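You operate a simulated robot arm through the tools that you are given. There is no shell and no other tool.

You run a simulated robot arm. Do the job below in one go: nothing can be reset, and whatever is moved stays where it is left.

TASK
Roll the trolley up to the yellow line and brake it there.
Fine: first put the grey weight in bay two; brake off before it rolls, on again after; about at the line. Set down upright: grey weight.

Only the result counts: the job must be done as asked and must still hold three seconds after the hand-in. Knocking over, shifting, dropping, spilling or breaking anything else fails it.

THE ROBOT
A 6-joint arm with a two-finger parallel gripper, fixed in place. Base frame: the origin is at the foot of the arm, x ahead of it, y to its left, z up; the work surface is at about z = 0.88. Lengths are in m, angles in rad, forces in N, time in s.
With the tool pointing down near the work surface it reaches from about 0.28 to 0.8 m from the base axis. Its first joint turns from -2.897 to 2.897 rad. Payload 3.43 kg.
Tool frame: the origin (TCP) lies between the finger pads and is the grasp point; the fingertips stand 0.034 m ahead of it; z points along the fingers, y is the line along which they close. The gripper opens to 0.128 m. The fingers are 0.024 m wide and 0.012 m thick; the gripper's body (0.048 by 0.13 m) begins 0.096 m behind the TCP.
Orientation is told as [roll, pitch, yaw] about the base's x, y, z axes, in that order, counted from this pose: with the fingers straight down and closing along the base's y, the tool's x points along the base's -x, its y along +y and its z along -z.

THE INTERFACE
- The arm moves only by the tool play_rows. Its argument "moves" is a list of rows, each a list of 7 numbers: the shift along the tool's x, y, z in m, then the turn, a rotation vector about the tool's x, y, z in rad, then the opening in per cent of the stroke, from 0 (shut) to 100 (fully open). In form: [[tx, ty, tz, rx, ry, rz, gripper], ...]. A call has 1 to 20 rows; each row shifts and turns the commanded pose from where the row before left it, along the tool's axes as they then stand. Each row takes 0.2 s and may step no farther than 0.05 m and 0.15 rad from the row before; otherwise, or with a gripper value out of range, the whole call is refused. A pose out of reach is approached as far as the arm can. The call stops where the force on the tool passes 60 N (or 10 N more than at its start, if that is more) or the arm is blocked; 0.2 s more then pass. Each finger travels about 0.045 m/s and halts on what it meets, pressing with about 38 N; the grip force reading is that of the motor and also rises with nothing between the fingers. The clock runs only during rows and for 0.2 s after the last one: add rows that do not move to give the fingers time. The reply holds the time, the measured pose of the TCP, the force on the tool along the base axes, the opening and the grip force, in the units named above and with some noise, with the torque about the TCP (base axes, N m) and any sound that the robot's microphone picked up.
- Cameras (640 x 400 px; columns grow to the right, rows downward): "scene" is fixed at [0.4035, -0.5053, 1.5853]; the picture's right is [0.64, 0.77, 0.00], its down [0.76, -0.63, -0.12] and it looks along [-0.09, 0.08, -0.99] (base axes); focal length 337 px, centre (320, 200). "wrist" rides on the gripper at [0.076, -0.011, -0.16] in the tool frame; the picture's right is [0.15, 0.99, 0.00], its down [-0.88, 0.13, -0.46] and it looks along [-0.45, 0.07, 0.89] (tool axes); focal length 234 px, centre (320, 200).
- grab_frame(camera): a new picture of that camera. It takes no simulated time.
- point_at(camera, pixels): for up to 12 pixels [column, row] of the newest picture of that camera ("zoom" is the newest enlarged one), the place [x, y, z] in the base frame of the surface seen there, good to about 0.002 m, but the place of the scene camera against the robot may be out by one fixed shift of up to 0.012 m in any direction. It takes no simulated time.
- zoom(camera, box): a new picture of the part [left, top, right, bottom] of that camera's present view, enlarged. It takes no simulated time.
- sign_off(): hands the job in; it is judged then, once.

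Open the gripper and draw the arm clear of the work before you hand the job in, unless the task says otherwise.

The tools are called after ">>>" by a JSON object that holds its "fn" and its "kwargs". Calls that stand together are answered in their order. play_rows: Moves the arm, as the interface text tells. Its arguments: {"type":"object","properties":{"moves":{"type":"array"}},"required":["moves"]} The other tools are called the same way: grab_frame (camera) takes a picture; point_at (camera, pixels) gives the place of the surface under pixels of a picture; zoom (camera, box) takes an enlarged picture of a part of a camera's view; sign_off () hands the job in.

At the start:

```text
time_s: 0.0
tcp_pos: [0.3854, -0.2568, 1.1963]
ee_rot: [-0.003, 0.001, -0.002]
wrist_force: [0.1, 1.1, -0.5]
ft_torque: [0.01, 0.01, -0.03]
opening: 0.128
finger_force: 0.1
```

scene: 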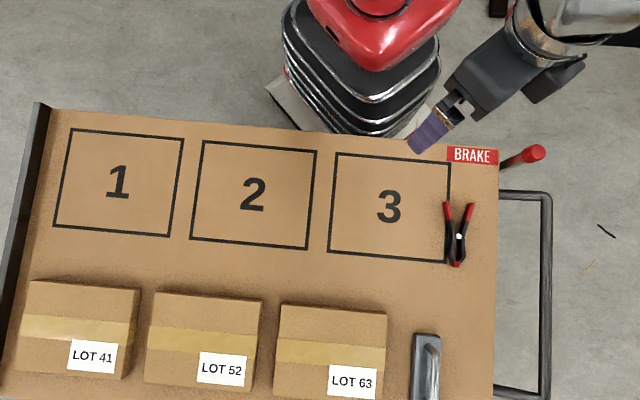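
wrist: 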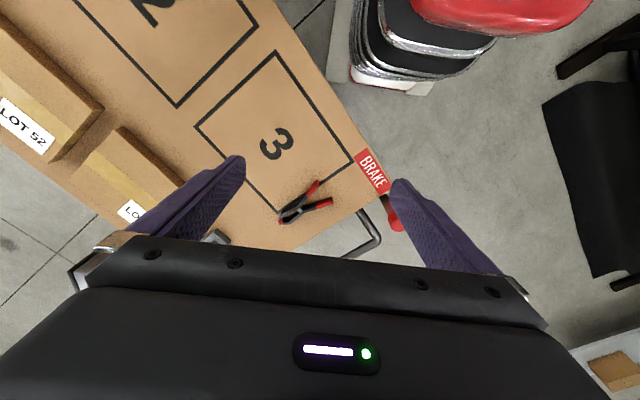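

The scene picture shows the trolley deck with bays 1–3, three boxes, a clamp at (458,235), a grey object at (426,365), and a red brake lever at (523,156). No yellow line is visible yet, so I take fresh pictures and zoom in.

>>> {"fn": "zoom", "kwargs": {"camera": "scene", "box": [380, 130, 640, 400]}}

>>> {"fn": "grab_frame", "kwargs": {"camera": "wrist"}}

>>> {"fn": "grab_frame", "kwargs": {"camera": "scene"}}

```text
1.48 times, centred on (510, 265) of scene
```

zoom: 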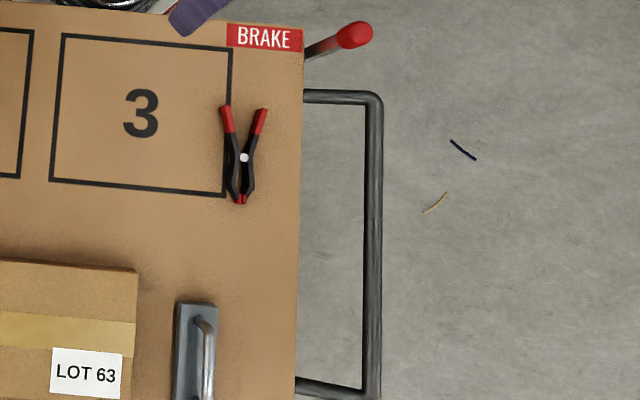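

```text
taken
```

wrist: 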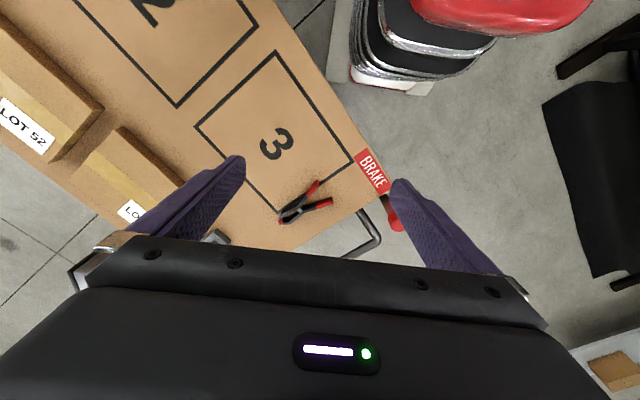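

```text
taken
```

scene: 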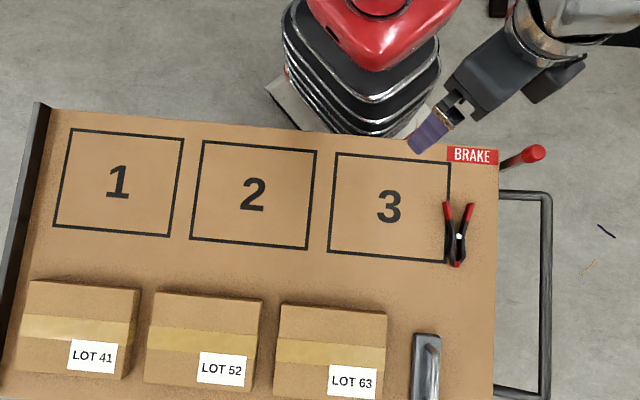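

I measure the key points: deck corners, bay 2 outline, the grey object, the brake lever, and the handle bar.

>>> {"fn": "point_at", "kwargs": {"camera": "scene", "pixels": [[252, 195], [203, 143], [315, 152], [306, 247], [191, 238], [426, 340], [432, 375], [415, 390], [534, 153], [505, 165], [547, 260], [520, 193]]}}

>>> {"fn": "point_at", "kwargs": {"camera": "wrist", "pixels": [[395, 215], [385, 195], [377, 240], [360, 250], [218, 237], [274, 143], [305, 205], [160, 10]]}}

>>> {"fn": "zoom", "kwargs": {"camera": "wrist", "box": [180, 130, 440, 270]}}

```text
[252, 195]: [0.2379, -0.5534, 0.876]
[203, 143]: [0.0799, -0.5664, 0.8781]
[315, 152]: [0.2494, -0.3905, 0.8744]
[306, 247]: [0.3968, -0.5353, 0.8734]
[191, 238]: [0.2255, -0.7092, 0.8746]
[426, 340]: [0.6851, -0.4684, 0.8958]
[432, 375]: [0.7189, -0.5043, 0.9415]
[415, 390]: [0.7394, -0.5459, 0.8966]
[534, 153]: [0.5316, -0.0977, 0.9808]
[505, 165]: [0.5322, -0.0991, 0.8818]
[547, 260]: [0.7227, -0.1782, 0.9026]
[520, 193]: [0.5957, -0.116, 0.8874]
```

```text
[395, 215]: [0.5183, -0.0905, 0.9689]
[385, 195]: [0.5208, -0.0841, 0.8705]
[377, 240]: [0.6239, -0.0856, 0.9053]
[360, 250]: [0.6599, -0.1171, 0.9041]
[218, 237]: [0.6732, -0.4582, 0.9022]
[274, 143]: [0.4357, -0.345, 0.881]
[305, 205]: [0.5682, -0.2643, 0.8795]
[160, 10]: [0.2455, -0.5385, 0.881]
```

```text
2.46 times, centred on (310, 200) of wrist
```

zoom: 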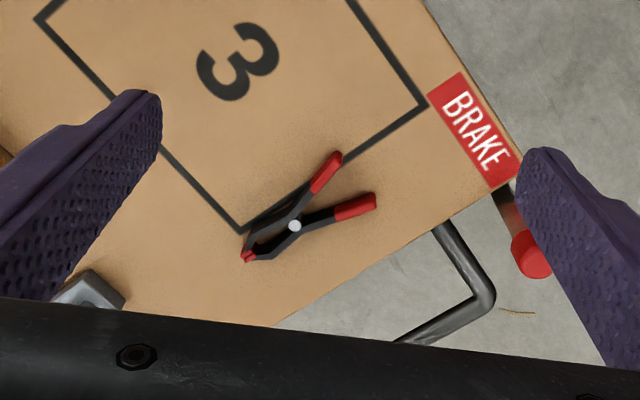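

The deck is at z≈0.875 and its long axis runs along about (0.69, 0.72). I check the floor height at visible floor pixels and the trolley's left edge, before searching for the yellow line with the wrist camera.

>>> {"fn": "point_at", "kwargs": {"camera": "scene", "pixels": [[10, 120], [600, 100], [620, 300], [605, 230], [150, 50], [5, 20], [40, 106], [498, 150], [493, 395], [20, 260], [550, 196], [290, 100]]}}

>>> {"fn": "point_at", "kwargs": {"camera": "wrist", "pixels": [[520, 150], [600, 180], [600, 50], [610, 365], [50, 220], [310, 30], [455, 150], [380, 60]]}}

>>> {"fn": "zoom", "kwargs": {"camera": "scene", "box": [0, 0, 320, 200]}}

```text
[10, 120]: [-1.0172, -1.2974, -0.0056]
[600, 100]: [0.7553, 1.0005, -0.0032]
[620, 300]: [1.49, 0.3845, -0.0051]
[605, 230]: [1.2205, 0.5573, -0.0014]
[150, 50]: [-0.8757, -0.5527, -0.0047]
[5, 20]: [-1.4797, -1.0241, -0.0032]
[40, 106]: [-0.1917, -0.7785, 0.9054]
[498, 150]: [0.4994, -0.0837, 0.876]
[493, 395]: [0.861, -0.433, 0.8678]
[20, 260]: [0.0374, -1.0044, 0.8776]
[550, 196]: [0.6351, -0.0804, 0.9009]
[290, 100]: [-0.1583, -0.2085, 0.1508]
```

```text
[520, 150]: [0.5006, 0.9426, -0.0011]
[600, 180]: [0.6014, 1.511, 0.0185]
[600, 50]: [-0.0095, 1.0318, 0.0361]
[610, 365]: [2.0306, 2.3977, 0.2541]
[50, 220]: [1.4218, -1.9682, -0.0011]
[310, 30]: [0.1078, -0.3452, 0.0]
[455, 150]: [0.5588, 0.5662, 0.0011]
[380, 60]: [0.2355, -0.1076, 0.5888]
```

```text
2.00 times, centred on (160, 100) of scene
```

zoom: 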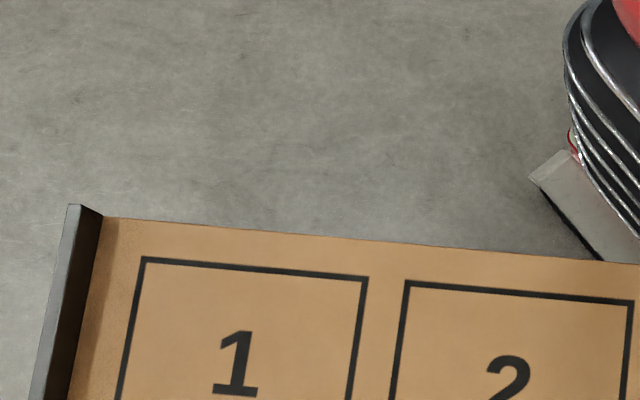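

No yellow line is visible on the floor (z≈0) to the right or upper left. I yaw the tool about −90° and tilt up a little so the wrist camera can look toward −y.

>>> {"fn": "play_rows", "kwargs": {"moves": [[0, 0, -0.01, 0, 0, 0.145, 100], [0, 0, -0.01, 0, 0, 0.145, 100], [0, 0, -0.01, 0, 0, 0.145, 100], [0, 0, -0.01, 0, 0, 0.145, 100], [0, 0, -0.01, 0, 0, 0.145, 100], [0, 0, 0, 0, 0, 0.145, 100], [0, 0, 0, 0, 0, 0.145, 100], [0, 0, 0, 0, 0, 0.145, 100], [0, 0, 0, 0, 0, 0.145, 100], [0, 0, 0, 0, 0, 0.145, 100], [0, 0, 0, 0, 0, 0.12, 100], [0, 0, 0, 0, -0.1, 0, 100], [0, 0, 0, 0, -0.1, 0, 100], [0, 0, 0, 0, -0.1, 0, 100], [0, 0, 0, 0, -0.1, 0, 100]]}}

>>> {"fn": "grab_frame", "kwargs": {"camera": "wrist"}}

>>> {"fn": "grab_frame", "kwargs": {"camera": "scene"}}

```text
time_s: 3.2
tcp_pos: [0.385, -0.2563, 1.2469]
ee_rot: [0.0, -0.406, -1.572]
wrist_force: [0.4, 1.0, 0.3]
ft_torque: [-0.03, 0.03, 0.01]
opening: 0.1276
finger_force: 0.2
```

```text
taken
```

wrist: 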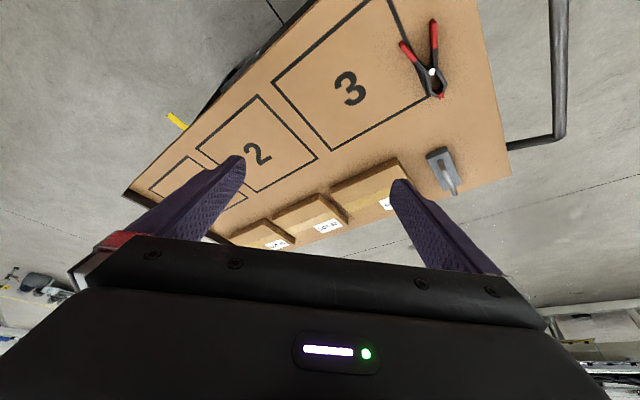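

```text
taken
```

scene: 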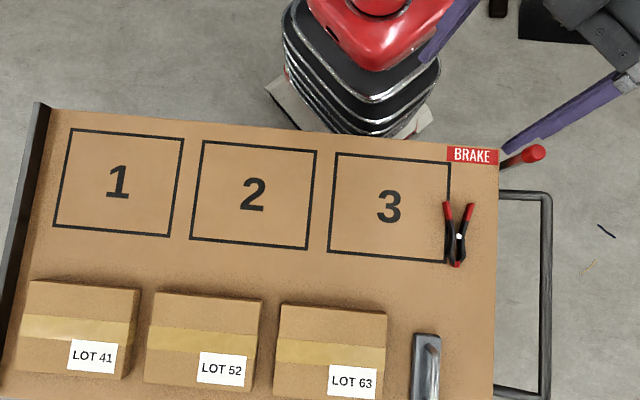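

The wrist picture shows a yellow strip at (177,121), beyond the trolley's front end, next to bay 1. I measure it and zoom in.

>>> {"fn": "point_at", "kwargs": {"camera": "wrist", "pixels": [[168, 114], [172, 113], [178, 121], [187, 127], [184, 130], [128, 192], [200, 110], [444, 155], [444, 185], [10, 285]]}}

>>> {"fn": "zoom", "kwargs": {"camera": "wrist", "box": [80, 60, 280, 220]}}

```text
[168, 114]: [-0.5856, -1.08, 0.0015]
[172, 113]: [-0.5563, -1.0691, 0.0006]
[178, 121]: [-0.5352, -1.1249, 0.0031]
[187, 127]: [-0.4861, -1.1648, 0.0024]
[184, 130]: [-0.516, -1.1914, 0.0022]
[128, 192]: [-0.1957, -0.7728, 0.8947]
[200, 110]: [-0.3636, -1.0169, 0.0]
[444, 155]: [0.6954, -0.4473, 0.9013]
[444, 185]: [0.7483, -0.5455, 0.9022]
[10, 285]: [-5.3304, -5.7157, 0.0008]
```

```text
2.50 times, centred on (180, 140) of wrist
```

zoom: 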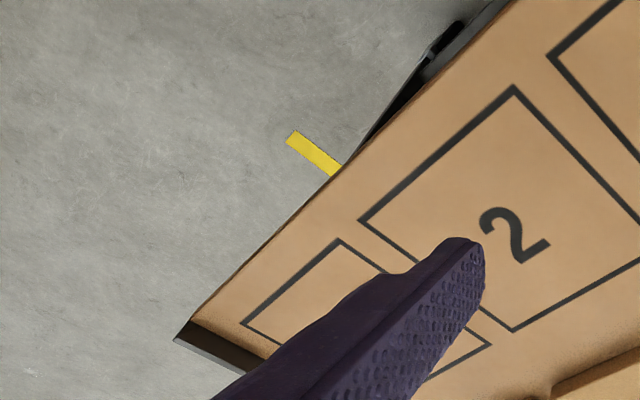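

The yellow strip lies on the floor at about (-0.53,-1.13), so the trolley must roll roughly 0.48 m along (-0.69,-0.72). Now I un-tilt, yaw to about -0.77 (in line with the trolley) and move over to inspect the grey weight.

>>> {"fn": "play_rows", "kwargs": {"moves": [[0, 0, 0, 0, 0.1, 0, 100], [0, 0, 0, 0, 0.1, 0, 100], [0, 0, 0, 0, 0.1, 0, 100], [0, 0, 0, 0, 0.1, 0, 100], [0, 0, 0, 0, 0, -0.134, 100], [0, 0, 0, 0, 0, -0.134, 100], [0, 0, 0, 0, 0, -0.134, 100], [0, 0, 0, 0, 0, -0.134, 100], [0, 0, 0, 0, 0, -0.134, 100], [0, 0, 0, 0, 0, -0.134, 100], [-0.032, 0.007, 0.005, 0, 0, 0, 100], [-0.032, 0.007, 0.005, 0, 0, 0, 100], [-0.032, 0.007, 0.005, 0, 0, 0, 100], [-0.032, 0.007, 0.005, 0, 0, 0, 100], [-0.032, 0.007, 0.005, 0, 0, 0, 100], [-0.032, 0.007, 0.005, 0, 0, 0, 100], [-0.032, 0.007, 0.005, 0, 0, 0, 100], [-0.032, 0.007, 0.005, 0, 0, 0, 100]]}}

>>> {"fn": "grab_frame", "kwargs": {"camera": "wrist"}}

>>> {"fn": "grab_frame", "kwargs": {"camera": "scene"}}

```text
time_s: 7.0
tcp_pos: [0.5844, -0.3803, 1.1961]
ee_rot: [-0.002, -0.001, -0.766]
wrist_force: [0.8, 0.6, 0.7]
ft_torque: [0.03, -0.03, -0.01]
opening: 0.1282
finger_force: 0.1
out of reach, approached as far as the arm can: row 18
```

```text
taken
```

wrist: 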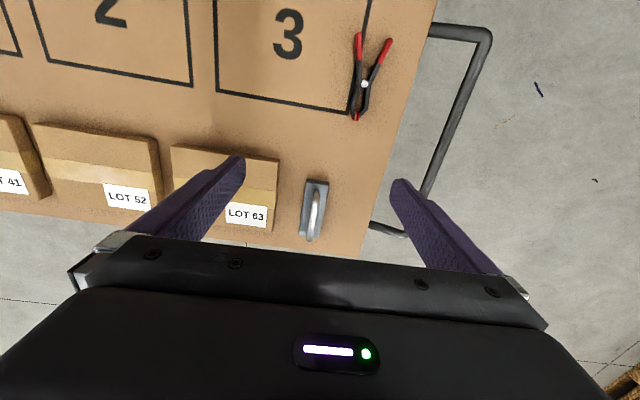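

```text
taken
```

scene: 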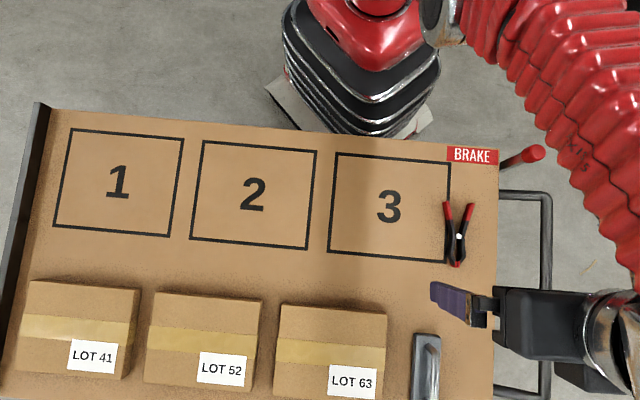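

The grey weight with its bar handle is now at (313,210) in the wrist picture, near the centre. I zoom in and measure it.

>>> {"fn": "zoom", "kwargs": {"camera": "wrist", "box": [250, 150, 400, 250]}}

>>> {"fn": "point_at", "kwargs": {"camera": "wrist", "pixels": [[314, 192], [314, 200], [314, 210], [314, 220], [313, 232], [306, 182], [327, 182], [302, 240], [322, 240], [363, 84], [372, 235], [264, 232]]}}

>>> {"fn": "point_at", "kwargs": {"camera": "scene", "pixels": [[459, 236], [414, 335], [439, 335], [439, 395], [433, 360], [413, 395], [385, 395], [384, 314]]}}

```text
4.00 times, centred on (325, 200) of wrist
```

zoom: 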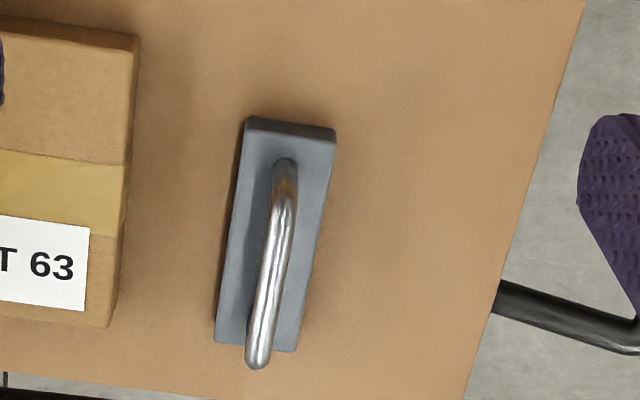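

```text
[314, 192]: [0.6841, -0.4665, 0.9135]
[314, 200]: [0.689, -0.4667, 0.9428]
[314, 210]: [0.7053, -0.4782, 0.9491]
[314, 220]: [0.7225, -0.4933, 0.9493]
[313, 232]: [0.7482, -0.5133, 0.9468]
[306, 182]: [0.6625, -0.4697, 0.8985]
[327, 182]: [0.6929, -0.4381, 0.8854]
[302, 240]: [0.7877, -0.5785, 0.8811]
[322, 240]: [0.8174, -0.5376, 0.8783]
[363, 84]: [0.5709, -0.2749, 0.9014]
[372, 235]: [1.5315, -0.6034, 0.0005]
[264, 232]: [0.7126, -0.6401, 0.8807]
```

```text
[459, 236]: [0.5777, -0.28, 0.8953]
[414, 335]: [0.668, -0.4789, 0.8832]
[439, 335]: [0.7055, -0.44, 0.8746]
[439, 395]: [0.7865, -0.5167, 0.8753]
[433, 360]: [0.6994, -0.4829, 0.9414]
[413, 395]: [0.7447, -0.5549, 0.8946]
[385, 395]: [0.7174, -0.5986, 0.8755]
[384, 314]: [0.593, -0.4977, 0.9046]
```

The handle bar top is at z≈0.949, its middle near (0.72,-0.49), and the weight's base top is near 0.898. I measure points along the bar and base edges in the zoomed picture, plus box heights.

>>> {"fn": "point_at", "kwargs": {"camera": "zoom", "pixels": [[285, 175], [281, 210], [275, 250], [269, 290], [263, 330], [258, 360], [250, 125], [335, 135], [217, 340], [295, 348], [135, 60], [110, 310]]}}

>>> {"fn": "point_at", "kwargs": {"camera": "wrist", "pixels": [[255, 170], [200, 160], [100, 145], [45, 135], [230, 200], [130, 175], [20, 160], [109, 10]]}}

```text
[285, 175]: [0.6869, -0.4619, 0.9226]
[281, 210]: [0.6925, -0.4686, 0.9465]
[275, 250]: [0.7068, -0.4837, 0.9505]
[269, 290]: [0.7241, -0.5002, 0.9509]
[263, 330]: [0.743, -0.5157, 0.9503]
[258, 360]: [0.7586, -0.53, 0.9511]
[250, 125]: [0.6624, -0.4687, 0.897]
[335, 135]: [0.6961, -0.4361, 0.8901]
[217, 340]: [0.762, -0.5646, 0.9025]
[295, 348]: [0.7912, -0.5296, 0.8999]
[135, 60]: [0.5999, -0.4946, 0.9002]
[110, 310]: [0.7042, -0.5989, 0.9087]
```

```text
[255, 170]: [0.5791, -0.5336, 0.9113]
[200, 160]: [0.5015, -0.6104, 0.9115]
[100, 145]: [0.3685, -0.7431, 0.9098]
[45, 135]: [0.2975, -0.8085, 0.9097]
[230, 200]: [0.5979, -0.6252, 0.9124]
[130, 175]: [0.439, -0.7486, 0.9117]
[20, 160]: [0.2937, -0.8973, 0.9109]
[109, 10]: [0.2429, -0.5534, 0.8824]
```

Box tops are at z≈0.911, and the bar middle is about (0.728,-0.500,0.945) at radius 0.88, so a tilted grasp is needed. I tilt the tool outward 0.65 rad, back off slightly, and set the opening to 50%.

>>> {"fn": "play_rows", "kwargs": {"moves": [[0.02, 0, 0, 0, 0, 0, 50], [0, 0, 0, 0, -0.13, 0, 50], [0, 0, 0, 0, -0.13, 0, 50], [0, 0, 0, 0, -0.13, 0, 50], [0, 0, 0, 0, -0.13, 0, 50], [0, 0, 0, 0, -0.13, 0, 50], [0, 0, 0, 0, 0, 0, 50]]}}

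```text
time_s: 8.6
tcp_pos: [0.5719, -0.3655, 1.1983]
ee_rot: [-0.002, -0.652, -0.767]
wrist_force: [0.1, -0.1, 0.2]
ft_torque: [0.03, 0.01, 0.02]
opening: 0.064
finger_force: 0.1
```

Now I move along the tool axis to a pre-grasp about 0.1 m short of the handle bar, to check alignment.

>>> {"fn": "play_rows", "kwargs": {"moves": [[-0.0018, 0.00185, 0.0377, 0, 0, 0, 50], [-0.0018, 0.00185, 0.0377, 0, 0, 0, 50], [-0.0018, 0.00185, 0.0377, 0, 0, 0, 50], [-0.0018, 0.00185, 0.0377, 0, 0, 0, 50], [-0.0018, 0.00185, 0.0377, 0, 0, 0, 50], [-0.0018, 0.00185, 0.0377, 0, 0, 0, 50], [0, 0, 0, 0, 0, 0, 50]]}}

>>> {"fn": "grab_frame", "kwargs": {"camera": "wrist"}}

>>> {"fn": "grab_frame", "kwargs": {"camera": "scene"}}

```text
time_s: 10.2
tcp_pos: [0.6846, -0.4601, 1.0246]
ee_rot: [-0.003, -0.652, -0.765]
wrist_force: [1.1, 0.4, -0.2]
ft_torque: [0.0, 0.01, -0.01]
opening: 0.0641
finger_force: 0.1
```

```text
taken
```

wrist: 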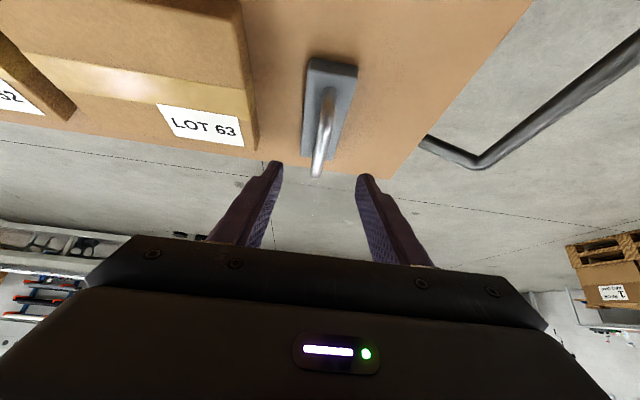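

```text
taken
```

scene: 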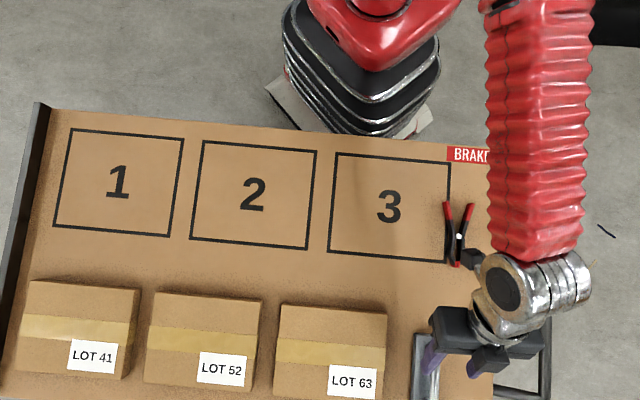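

The bar lies between the fingers at (322,130). I measure the bar and base again from this close view.

>>> {"fn": "zoom", "kwargs": {"camera": "wrist", "box": [260, 40, 420, 200]}}

>>> {"fn": "point_at", "kwargs": {"camera": "wrist", "pixels": [[328, 92], [327, 105], [325, 120], [323, 135], [320, 150], [318, 165], [318, 175], [312, 62], [355, 68], [303, 150], [340, 150]]}}

```text
2.50 times, centred on (340, 120) of wrist
```

zoom: 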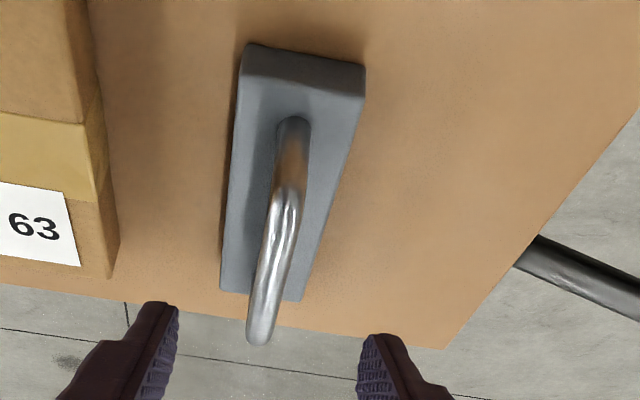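

```text
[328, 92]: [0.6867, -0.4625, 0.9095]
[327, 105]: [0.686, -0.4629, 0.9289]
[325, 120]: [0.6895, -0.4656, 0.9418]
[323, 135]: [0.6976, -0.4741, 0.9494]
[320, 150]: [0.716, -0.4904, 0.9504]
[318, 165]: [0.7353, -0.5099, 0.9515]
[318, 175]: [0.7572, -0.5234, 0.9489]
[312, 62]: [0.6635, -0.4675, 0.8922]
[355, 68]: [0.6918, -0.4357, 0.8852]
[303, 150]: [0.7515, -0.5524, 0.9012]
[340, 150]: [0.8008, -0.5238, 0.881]
```

Bar mid re-measured at (0.728,-0.501), consistent. I advance the last 0.1 m along the tool axis with fingers still open.

>>> {"fn": "play_rows", "kwargs": {"moves": [[0.0004, 0, 0.02, 0, 0, 0, 50], [0.0004, 0, 0.02, 0, 0, 0, 50], [0.0004, 0, 0.02, 0, 0, 0, 50], [0.0004, 0, 0.02, 0, 0, 0, 50], [0, 0, 0.018, 0, 0, 0, 50], [0, 0, 0, 0, 0, 0, 50]]}}

>>> {"fn": "grab_frame", "kwargs": {"camera": "wrist"}}

```text
time_s: 11.6
tcp_pos: [0.727, -0.4981, 0.9445]
ee_rot: [-0.002, -0.652, -0.766]
wrist_force: [0.5, -0.4, -0.4]
ft_torque: [0.0, 0.02, 0.01]
opening: 0.0641
finger_force: 0.0
```

```text
taken
```

wrist: 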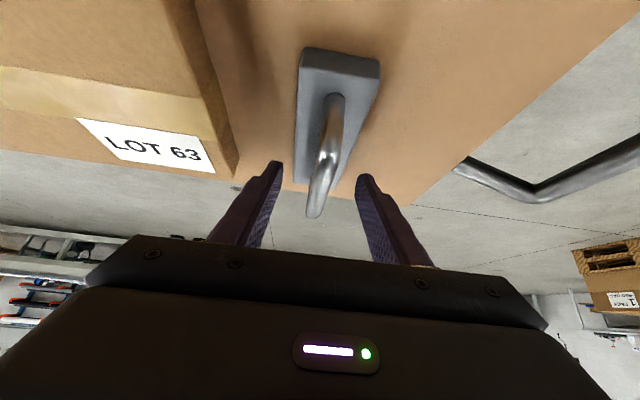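

The pose is at the bar. I close the fingers and wait.

>>> {"fn": "play_rows", "kwargs": {"moves": [[0, 0, 0, 0, 0, 0, 0], [0, 0, 0, 0, 0, 0, 0], [0, 0, 0, 0, 0, 0, 0], [0, 0, 0, 0, 0, 0, 0], [0, 0, 0, 0, 0, 0, 0], [0, 0, 0, 0, 0, 0, 0]]}}

>>> {"fn": "grab_frame", "kwargs": {"camera": "wrist"}}

```text
time_s: 13.0
tcp_pos: [0.7268, -0.5, 0.9457]
ee_rot: [-0.003, -0.653, -0.764]
wrist_force: [-1.3, -0.8, 1.2]
ft_torque: [-0.02, 0.02, -0.06]
opening: 0.0138
finger_force: 38.4
```

```text
taken
```

wrist: 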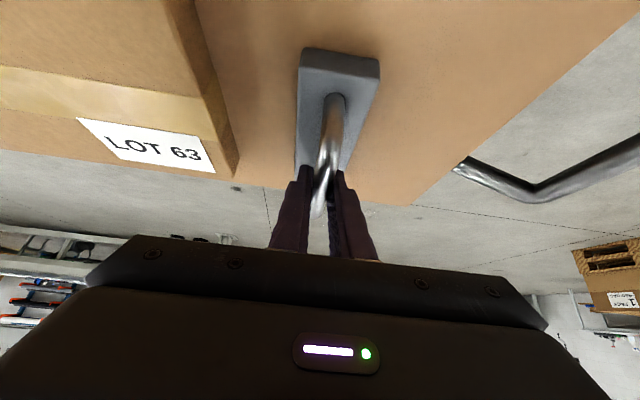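

The bar is held (opening 0.0138). I lift straight up 0.03 m slowly and check load and attitude.

>>> {"fn": "play_rows", "kwargs": {"moves": [[-0.00303, 0, -0.00398, 0, 0, 0, 0], [-0.00303, 0, -0.00398, 0, 0, 0, 0], [-0.00607, 0, -0.00795, 0, 0, 0, 0], [-0.00607, 0, -0.00795, 0, 0, 0, 0], [0, 0, 0, 0, 0, 0, 0], [0, 0, 0, 0, 0, 0, 0]]}}

>>> {"fn": "grab_frame", "kwargs": {"camera": "wrist"}}

```text
time_s: 14.4
tcp_pos: [0.727, -0.4993, 0.975]
ee_rot: [-0.004, -0.651, -0.768]
wrist_force: [-1.3, 0.0, -10.0]
ft_torque: [0.04, 0.02, 0.04]
opening: 0.0135
finger_force: 38.3
```

```text
taken
```

wrist: 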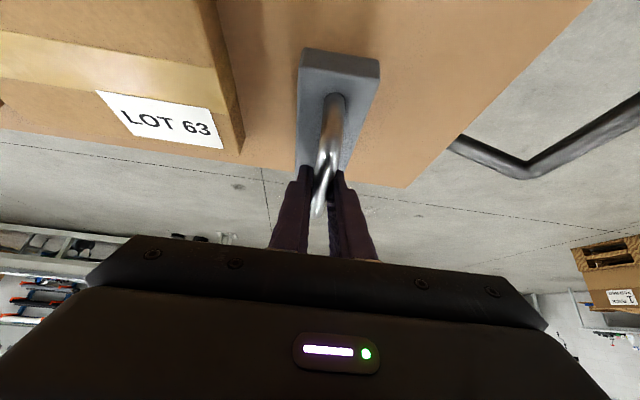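

The load is about 10 N and the weight hangs level. I lift to z≈1.07 and start the diagonal transfer toward bay 2 above the boxes.

>>> {"fn": "play_rows", "kwargs": {"moves": [[-0.01214, 0, -0.0159, 0, 0, 0, 0], [-0.01457, 0, -0.01908, 0, 0, 0, 0], [-0.01457, 0, -0.01908, 0, 0, 0, 0], [-0.01457, 0, -0.01908, 0, 0, 0, 0], [0.00717, -0.0105, -0.00547, 0, 0, 0, 0], [0.01433, -0.021, -0.01094, 0, 0, 0, 0], [0.01433, -0.021, -0.01094, 0, 0, 0, 0], [0.01433, -0.021, -0.01094, 0, 0, 0, 0], [0.01433, -0.021, -0.01094, 0, 0, 0, 0], [0.01433, -0.021, -0.01094, 0, 0, 0, 0], [0.01433, -0.021, -0.01094, 0, 0, 0, 0], [0.01433, -0.021, -0.01094, 0, 0, 0, 0], [0.01433, -0.021, -0.01094, 0, 0, 0, 0], [0.00717, -0.0105, -0.00547, 0, 0, 0, 0], [0, 0, 0, 0, 0, 0, 0]]}}

>>> {"fn": "grab_frame", "kwargs": {"camera": "scene"}}

>>> {"fn": "grab_frame", "kwargs": {"camera": "wrist"}}

```text
time_s: 17.6
tcp_pos: [0.4784, -0.5238, 1.0689]
ee_rot: [-0.005, -0.652, -0.768]
wrist_force: [-0.3, 0.0, -8.9]
ft_torque: [0.03, 0.01, 0.01]
opening: 0.0134
finger_force: 37.8
```

```text
taken
```

scene: 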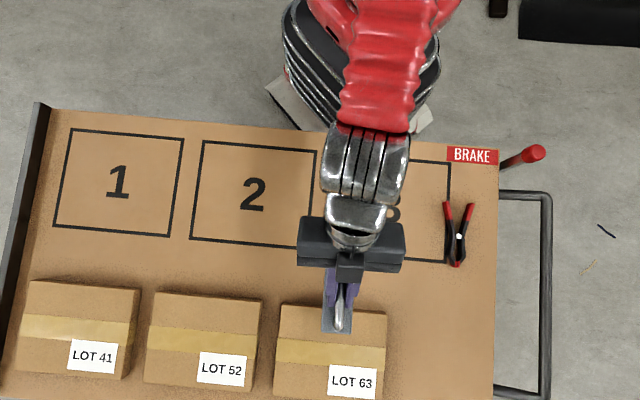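

```text
taken
```

wrist: 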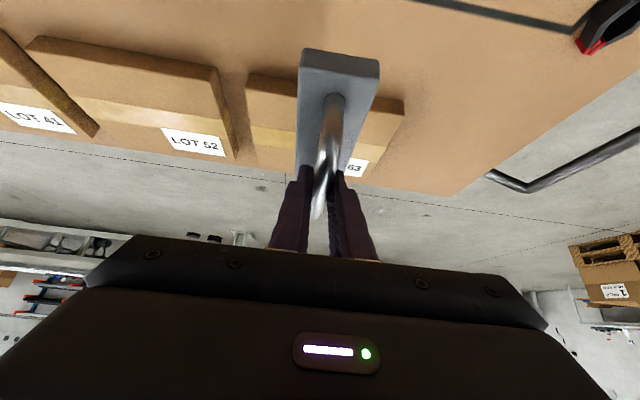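

The weight is still held level over LOT 63. I finish the transfer to above bay 2's centre (0.231,-0.546).

>>> {"fn": "play_rows", "kwargs": {"moves": [[0.00717, -0.0104, -0.00547, 0, 0, 0, 0], [0.01437, -0.02086, -0.01098, 0, 0, 0, 0], [0.01437, -0.02086, -0.01098, 0, 0, 0, 0], [0.01437, -0.02086, -0.01098, 0, 0, 0, 0], [0.01437, -0.02086, -0.01098, 0, 0, 0, 0], [0.01437, -0.02086, -0.01098, 0, 0, 0, 0], [0.01437, -0.02086, -0.01098, 0, 0, 0, 0], [0.01437, -0.02086, -0.01098, 0, 0, 0, 0], [0.01437, -0.02086, -0.01098, 0, 0, 0, 0], [0.00717, -0.0104, -0.00547, 0, 0, 0, 0], [0, 0, 0, 0, 0, 0, 0]]}}

>>> {"fn": "grab_frame", "kwargs": {"camera": "scene"}}

>>> {"fn": "grab_frame", "kwargs": {"camera": "wrist"}}

```text
time_s: 20.0
tcp_pos: [0.2313, -0.546, 1.0699]
ee_rot: [-0.001, -0.654, -0.767]
wrist_force: [1.0, -0.3, -10.0]
ft_torque: [0.0, 0.03, -0.01]
opening: 0.0136
finger_force: 37.7
```

```text
taken
```

scene: 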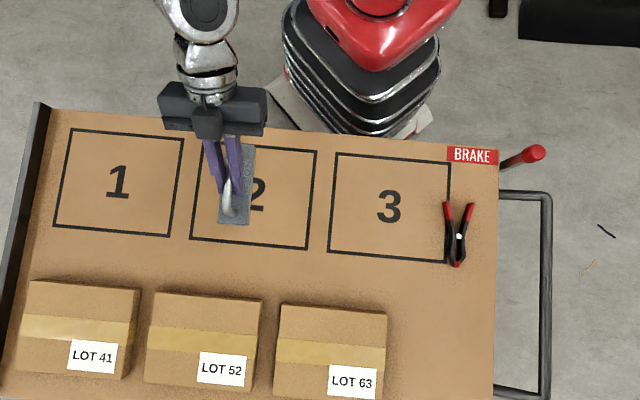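

```text
taken
```

wrist: 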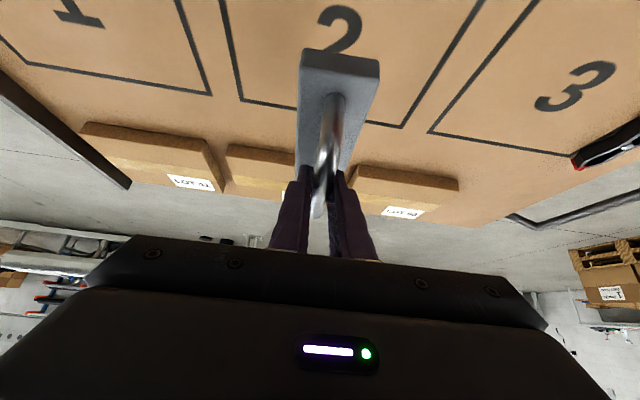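

The weight hangs above bay 2. I check the bay's outline corners in the wrist picture, at about (242,98) and (402,126), plus bay edges.

>>> {"fn": "point_at", "kwargs": {"camera": "wrist", "pixels": [[241, 99], [401, 126], [222, 10], [481, 10], [270, 104], [385, 123], [345, 30]]}}

>>> {"fn": "point_at", "kwargs": {"camera": "scene", "pixels": [[203, 142], [316, 152], [307, 248], [191, 239], [229, 220], [248, 222], [254, 150]]}}

```text
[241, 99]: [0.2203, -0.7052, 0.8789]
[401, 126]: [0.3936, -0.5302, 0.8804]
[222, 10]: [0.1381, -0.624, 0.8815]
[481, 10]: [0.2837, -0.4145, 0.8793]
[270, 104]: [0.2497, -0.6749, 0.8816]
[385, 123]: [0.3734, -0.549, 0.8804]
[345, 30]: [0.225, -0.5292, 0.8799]
```

```text
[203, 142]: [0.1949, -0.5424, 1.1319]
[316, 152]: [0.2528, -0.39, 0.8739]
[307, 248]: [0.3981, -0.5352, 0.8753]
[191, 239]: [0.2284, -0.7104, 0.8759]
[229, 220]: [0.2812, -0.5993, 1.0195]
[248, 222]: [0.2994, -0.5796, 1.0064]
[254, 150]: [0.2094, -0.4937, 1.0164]
```

Bay 2's centre works out at (0.2326,-0.546), and the TCP is there. I lower the weight to about 0.004 m above the deck.

>>> {"fn": "play_rows", "kwargs": {"moves": [[0.00607, 0, 0.00795, 0, 0, 0, 0], [0.01335, 0, 0.01749, 0, 0, 0, 0], [0.01335, 0, 0.01749, 0, 0, 0, 0], [0.01335, 0, 0.01749, 0, 0, 0, 0], [0.01335, 0, 0.01749, 0, 0, 0, 0], [0.00728, 0, 0.00954, 0, 0, 0, 0], [0.00364, 0, 0.00477, 0, 0, 0, 0], [0.00243, 0, 0.00318, 0, 0, 0, 0], [0, 0, 0, 0, 0, 0, 0]]}}

>>> {"fn": "grab_frame", "kwargs": {"camera": "scene"}}

>>> {"fn": "grab_frame", "kwargs": {"camera": "wrist"}}

```text
time_s: 22.0
tcp_pos: [0.231, -0.5454, 0.9496]
ee_rot: [-0.001, -0.653, -0.767]
wrist_force: [-0.3, 0.2, -9.8]
ft_torque: [0.05, 0.05, -0.01]
opening: 0.0134
finger_force: 38.3
```

```text
taken
```

scene: 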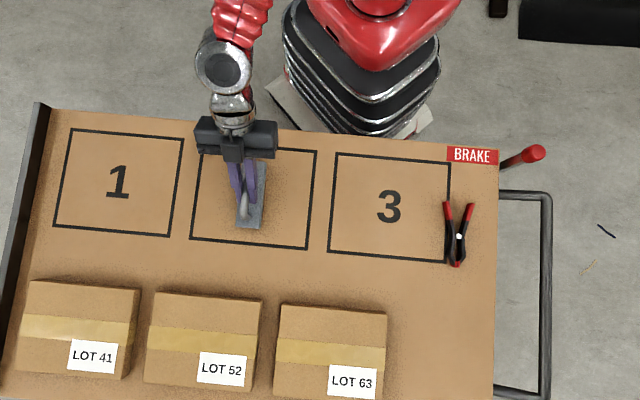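

```text
taken
```

wrist: 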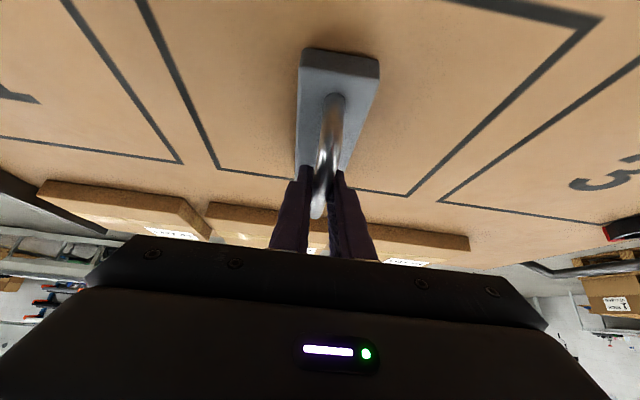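

It is still fully carried (−9.8 N). I lower in 1–2 mm steps until the load shifts to the deck.

>>> {"fn": "play_rows", "kwargs": {"moves": [[0.0012, 0, 0.0016, 0, 0, 0, 0], [0.0006, 0, 0.0008, 0, 0, 0, 0], [0, 0, 0, 0, 0, 0, 0]]}}

```text
time_s: 22.8
tcp_pos: [0.2312, -0.5452, 0.9463]
ee_rot: [-0.003, -0.654, -0.767]
wrist_force: [0.1, 1.2, -1.3]
ft_torque: [0.48, 0.45, -0.05]
opening: 0.0135
finger_force: 38.3
```

The load is on the deck (−1.3 N). I settle half a millimetre more, then open the fingers to 45%.

>>> {"fn": "play_rows", "kwargs": {"moves": [[0.0003, 0, 0.0004, 0, 0, 0, 0], [0, 0, 0, 0, 0, 0, 10], [0, 0, 0, 0, 0, 0, 20], [0, 0, 0, 0, 0, 0, 35], [0, 0, 0, 0, 0, 0, 45], [0, 0, 0, 0, 0, 0, 45], [0, 0, 0, 0, 0, 0, 45]]}}

>>> {"fn": "grab_frame", "kwargs": {"camera": "wrist"}}

```text
time_s: 24.4
tcp_pos: [0.2316, -0.5459, 0.9458]
ee_rot: [-0.003, -0.653, -0.766]
wrist_force: [0.1, -0.9, 0.4]
ft_torque: [0.04, -0.01, -0.03]
opening: 0.0573
finger_force: 0.1
```

```text
taken
```

wrist: 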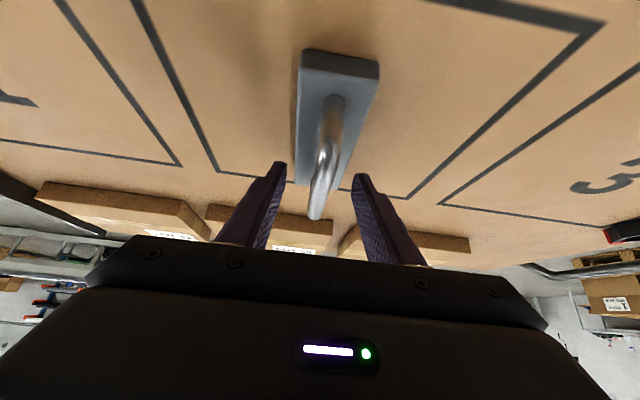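

The weight stands free between the open fingers. I withdraw along the tool axis, then straighten the tool and rise.

>>> {"fn": "play_rows", "kwargs": {"moves": [[0, 0, -0.015, 0, 0, 0, 45], [0, 0, -0.025, 0, 0, 0, 45], [0, 0, -0.03, 0, 0, 0, 45], [0, 0, -0.03, 0, 0, 0, 45], [0, 0, -0.03, 0, 0, 0, 45], [0, 0, -0.03, 0, 0.13, 0, 45], [-0.005, 0, -0.03, 0, 0.13, 0, 45], [-0.005, 0, -0.03, 0, 0.13, 0, 45], [0, 0, 0, 0, 0.13, 0, 45], [0, 0, 0, 0, 0.13, 0, 45], [0, 0, 0, 0, 0, 0, 45]]}}

>>> {"fn": "grab_frame", "kwargs": {"camera": "scene"}}

>>> {"fn": "grab_frame", "kwargs": {"camera": "wrist"}}

```text
time_s: 26.8
tcp_pos: [0.1481, -0.4648, 1.1316]
ee_rot: [-0.001, 0.0, -0.768]
wrist_force: [-0.3, 0.2, 0.0]
ft_torque: [-0.03, 0.0, -0.04]
opening: 0.0577
finger_force: 0.0
```

```text
taken
```

scene: 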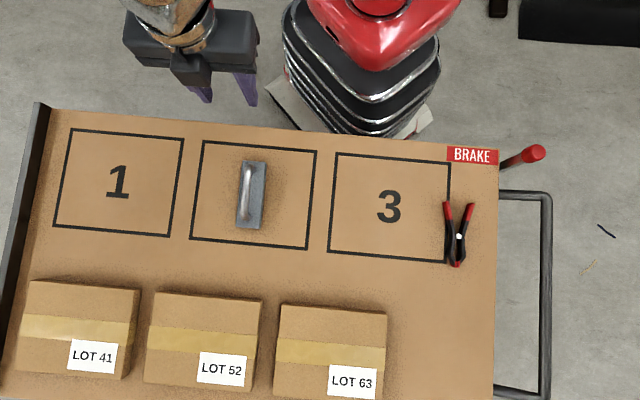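

```text
taken
```

wrist: 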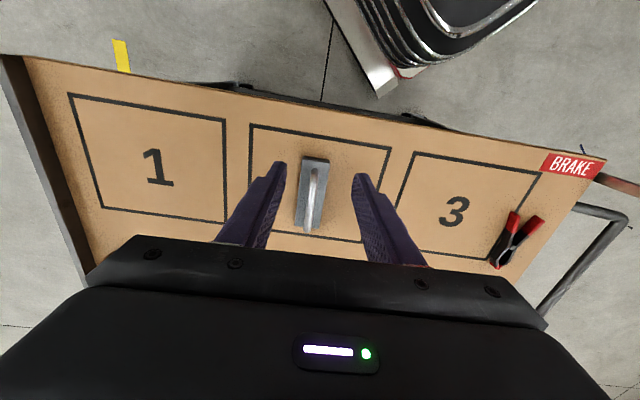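

The weight stands in bay 2. The yellow line is better visible at (121,56) in the wrist picture; I measure its edges and the trolley's front lip.

>>> {"fn": "point_at", "kwargs": {"camera": "wrist", "pixels": [[114, 42], [125, 42], [116, 56], [128, 56], [118, 68], [130, 70], [5, 57], [20, 57], [90, 282], [60, 180], [603, 158]]}}

>>> {"fn": "zoom", "kwargs": {"camera": "wrist", "box": [0, 20, 200, 145]}}

```text
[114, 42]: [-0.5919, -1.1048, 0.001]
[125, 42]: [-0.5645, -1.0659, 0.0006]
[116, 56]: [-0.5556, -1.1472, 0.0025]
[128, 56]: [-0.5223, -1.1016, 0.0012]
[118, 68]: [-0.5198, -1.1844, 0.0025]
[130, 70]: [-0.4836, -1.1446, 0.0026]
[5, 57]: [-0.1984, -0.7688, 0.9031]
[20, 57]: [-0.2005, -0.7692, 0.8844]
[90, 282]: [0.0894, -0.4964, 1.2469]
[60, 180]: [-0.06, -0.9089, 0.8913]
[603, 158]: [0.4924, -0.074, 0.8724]
```

```text
3.20 times, centred on (100, 82) of wrist
```

zoom: 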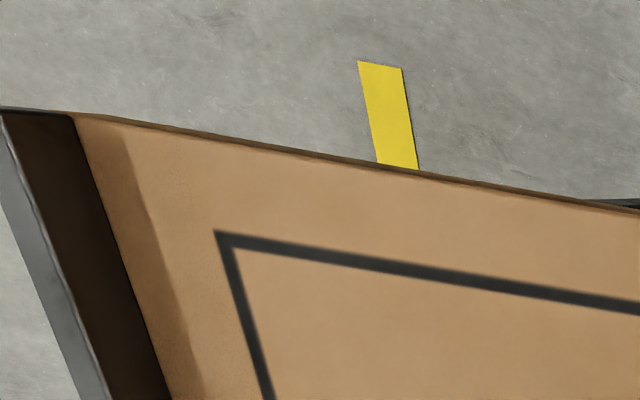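

The line spans s≈−1.204…−1.152 along the trolley axis, and the trolley front is at about s≈−0.69. Now I go look at the brake lever: yaw back to 0 and move over to (0.40,-0.10).

>>> {"fn": "play_rows", "kwargs": {"moves": [[0, 0, 0, 0, 0, -0.128, 45], [0, 0, 0, 0, 0, -0.128, 45], [0, 0, 0, 0, 0, -0.128, 45], [0, 0, 0, 0, 0, -0.128, 45], [0, 0, 0, 0, 0, -0.128, 45], [0, 0, 0, 0, 0, -0.128, 45], [-0.0252, 0.0365, 0, 0, 0, 0, 45], [-0.0252, 0.0365, 0, 0, 0, 0, 45], [-0.0252, 0.0365, 0, 0, 0, 0, 45], [-0.0252, 0.0365, 0, 0, 0, 0, 45], [-0.0252, 0.0365, 0, 0, 0, 0, 45], [-0.0252, 0.0365, 0, 0, 0, 0, 45], [-0.0252, 0.0365, 0, 0, 0, 0, 45], [-0.0252, 0.0365, 0, 0, 0, 0, 45], [-0.0252, 0.0365, 0, 0, 0, 0, 45], [-0.0252, 0.0365, 0, 0, 0, 0, 45], [0, 0, 0, 0, 0, 0, 45]]}}

>>> {"fn": "grab_frame", "kwargs": {"camera": "wrist"}}

>>> {"fn": "grab_frame", "kwargs": {"camera": "scene"}}

```text
time_s: 30.4
tcp_pos: [0.4015, -0.0995, 1.129]
ee_rot: [-0.003, 0.0, 0.0]
wrist_force: [0.3, 0.3, 0.0]
ft_torque: [-0.02, 0.0, 0.01]
opening: 0.0576
finger_force: 0.0
```

```text
taken
```

wrist: 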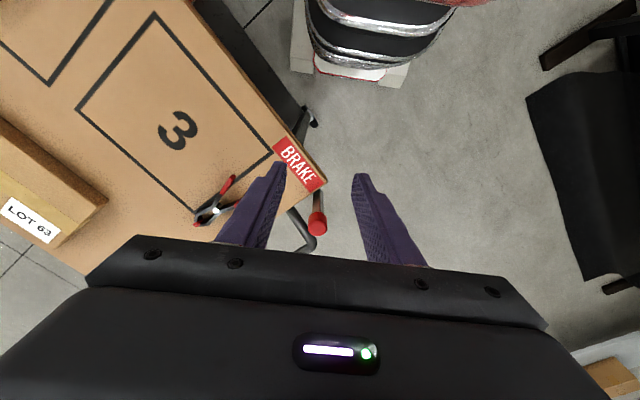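

```text
taken
```

scene: 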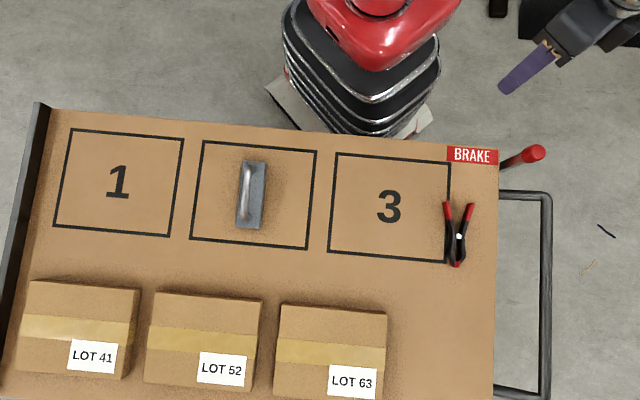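

The red-knobbed lever is at (317,220) in the wrist picture. I zoom on it, then tilt the tool for a side view.

>>> {"fn": "zoom", "kwargs": {"camera": "wrist", "box": [250, 80, 390, 250]}}

>>> {"fn": "play_rows", "kwargs": {"moves": [[0.012, 0, -0.005, 0, -0.13, 0, 45], [0.012, 0, -0.005, 0, -0.13, 0, 45], [0.012, 0, -0.005, 0, -0.13, 0, 45], [0.012, 0, -0.005, 0, -0.13, 0, 45], [0, 0, 0, 0, -0.13, 0, 45], [0, 0, 0, 0, 0, 0, 45]]}}

>>> {"fn": "grab_frame", "kwargs": {"camera": "wrist"}}

```text
2.35 times, centred on (320, 165) of wrist
```

zoom: 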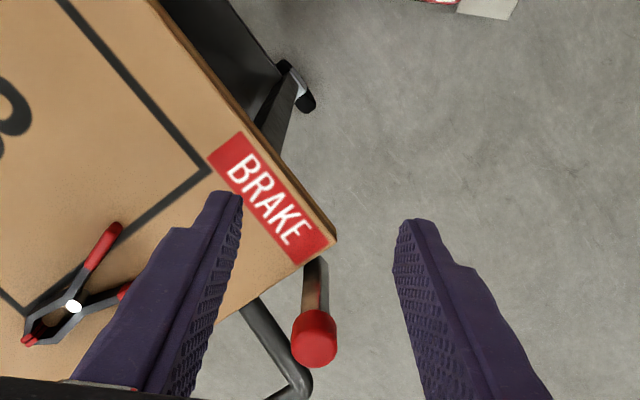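

```text
time_s: 31.8
tcp_pos: [0.3494, -0.1006, 1.1403]
ee_rot: [-0.003, -0.651, 0.005]
wrist_force: [-0.1, 1.2, -0.1]
ft_torque: [0.0, 0.0, 0.03]
opening: 0.0575
finger_force: 0.1
```

```text
taken
```

wrist: 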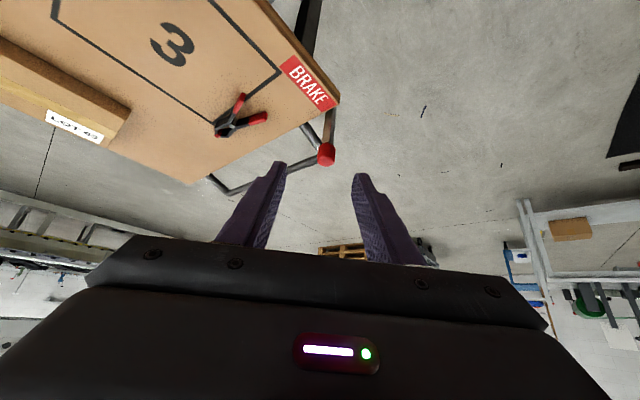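

The lever now shows in side view at (326,145) (world-up is image-down here). I zoom in on it.

>>> {"fn": "zoom", "kwargs": {"camera": "wrist", "box": [270, 70, 390, 190]}}

>>> {"fn": "point_at", "kwargs": {"camera": "wrist", "pixels": [[326, 160], [326, 150], [320, 152], [332, 152], [329, 140], [330, 125], [331, 112], [316, 127], [308, 160], [230, 190], [338, 99], [328, 165]]}}

```text
3.33 times, centred on (330, 130) of wrist
```

zoom: 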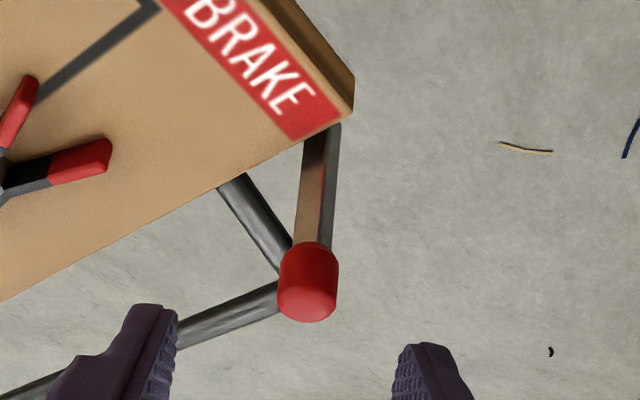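

```text
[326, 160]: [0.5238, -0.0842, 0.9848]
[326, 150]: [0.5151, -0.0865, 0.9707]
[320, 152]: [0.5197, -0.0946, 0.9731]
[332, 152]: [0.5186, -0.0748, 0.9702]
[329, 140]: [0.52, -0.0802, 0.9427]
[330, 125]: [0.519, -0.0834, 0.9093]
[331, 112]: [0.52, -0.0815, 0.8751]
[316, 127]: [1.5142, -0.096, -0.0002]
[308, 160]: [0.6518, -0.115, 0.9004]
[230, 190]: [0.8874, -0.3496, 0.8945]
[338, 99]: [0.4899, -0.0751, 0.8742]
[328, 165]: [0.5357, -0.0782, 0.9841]
```

The lever is a vertical flat bar at about (0.52,-0.083), its knob spanning z≈0.955–0.987. To see how it is hinged I will look from the left at the trolley's end face; first I check the black thing at scene (580,20) for clearance.

>>> {"fn": "point_at", "kwargs": {"camera": "scene", "pixels": [[580, 20], [625, 40], [525, 20], [497, 5]]}}

>>> {"fn": "point_at", "kwargs": {"camera": "wrist", "pixels": [[625, 120], [635, 165], [620, 60]]}}

```text
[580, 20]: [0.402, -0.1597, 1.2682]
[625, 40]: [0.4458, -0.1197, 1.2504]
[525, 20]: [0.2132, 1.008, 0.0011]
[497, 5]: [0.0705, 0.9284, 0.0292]
```

```text
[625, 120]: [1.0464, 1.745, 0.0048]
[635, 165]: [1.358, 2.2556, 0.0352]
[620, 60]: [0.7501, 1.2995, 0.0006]
```

Those black things are flat on the floor, so the left side is free. I move left and yaw −1.2 to look at the trolley's end face and lever from the side.

>>> {"fn": "play_rows", "kwargs": {"moves": [[-0.0032, 0.03375, 0.0165, 0, 0, 0, 45], [-0.0032, 0.03375, 0.0165, 0, 0, 0, 45], [-0.0032, 0.03375, 0.0165, 0, 0, 0, 45], [-0.0032, 0.03375, 0.0165, 0, 0, 0, 45], [-0.0032, 0.03375, 0.0165, 0, 0, 0, 45], [-0.0032, 0.03375, 0.0165, 0, 0, 0, 45], [-0.0032, 0.03375, 0.0165, 0, 0, 0, 45], [-0.0032, 0.03375, 0.0165, 0, 0, 0, 45], [0, 0, 0, 0.0807, 0, 0.1061, 45], [0, 0, 0, 0.0807, 0, 0.1061, 45], [0, 0, 0, 0.0807, 0, 0.1061, 45], [0, 0, 0, 0.0807, 0, 0.1061, 45], [0, 0, 0, 0.0807, 0, 0.1061, 45], [0, 0, 0, 0.0807, 0, 0.1061, 45], [0, 0, 0, 0.0807, 0, 0.1061, 45], [0, 0, 0, 0.0807, 0, 0.1061, 45], [0, 0, 0, 0.0807, 0, 0.1061, 45], [0, 0, 0, 0, 0, 0, 45]]}}

>>> {"fn": "grab_frame", "kwargs": {"camera": "wrist"}}

>>> {"fn": "grab_frame", "kwargs": {"camera": "scene"}}

```text
time_s: 35.6
tcp_pos: [0.4494, 0.1689, 1.0498]
ee_rot: [0.0, -0.653, -1.201]
wrist_force: [-0.2, 0.4, 0.2]
ft_torque: [-0.01, 0.01, 0.03]
opening: 0.0575
finger_force: 0.0
```

```text
taken
```

wrist: 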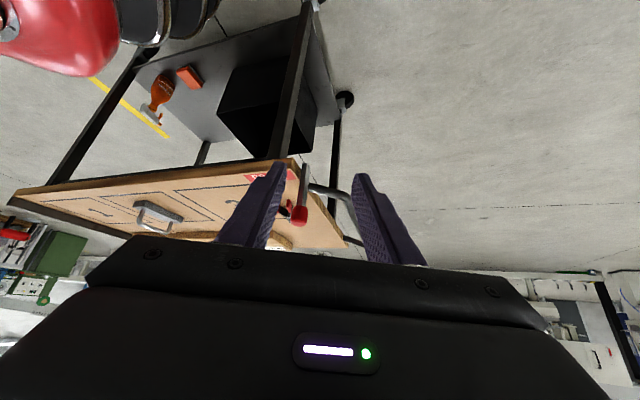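

```text
taken
```

scene: 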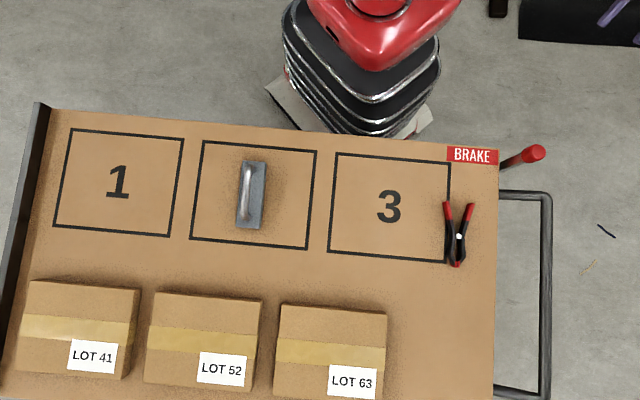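

The trolley's lower shelf and the yellow line (130,108) are now visible; the lever is at (300,195). I zoom in on the lever's root and on the line.

>>> {"fn": "zoom", "kwargs": {"camera": "wrist", "box": [250, 140, 370, 250]}}

>>> {"fn": "zoom", "kwargs": {"camera": "wrist", "box": [0, 50, 340, 250]}}

>>> {"fn": "point_at", "kwargs": {"camera": "wrist", "pixels": [[300, 215], [303, 190], [305, 168], [305, 160], [320, 190], [97, 80], [130, 107], [165, 134], [90, 78], [170, 138], [15, 200], [20, 188]]}}

```text
3.64 times, centred on (310, 195) of wrist
```

zoom: 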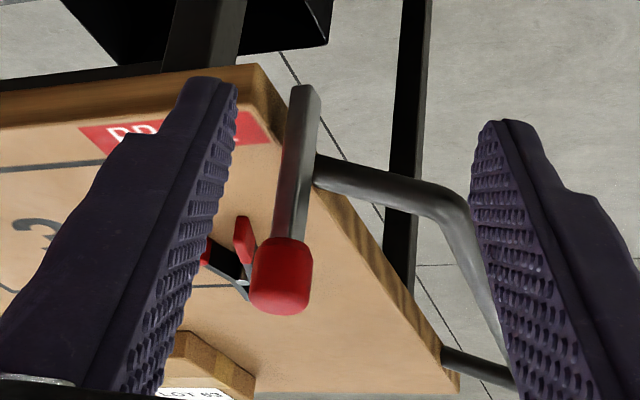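

```text
1.88 times, centred on (170, 150) of wrist
```

zoom: 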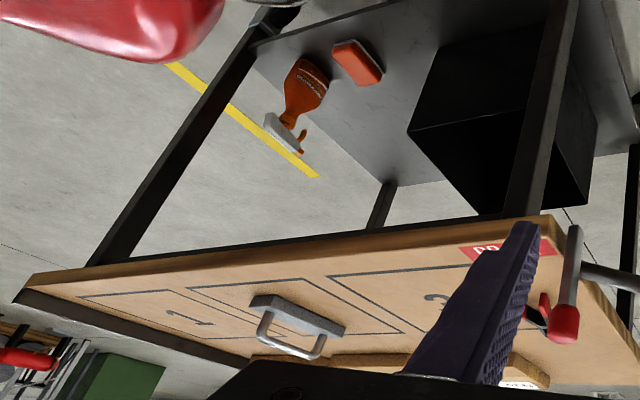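

```text
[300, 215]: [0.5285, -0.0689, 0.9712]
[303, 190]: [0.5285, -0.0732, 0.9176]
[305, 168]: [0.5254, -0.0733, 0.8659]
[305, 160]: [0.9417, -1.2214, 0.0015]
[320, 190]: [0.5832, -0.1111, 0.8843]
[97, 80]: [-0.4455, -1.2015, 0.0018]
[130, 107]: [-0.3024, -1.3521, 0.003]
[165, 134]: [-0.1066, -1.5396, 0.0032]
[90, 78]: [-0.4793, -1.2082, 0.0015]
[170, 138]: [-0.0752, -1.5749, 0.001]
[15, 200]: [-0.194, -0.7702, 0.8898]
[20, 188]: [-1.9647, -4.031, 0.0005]
```

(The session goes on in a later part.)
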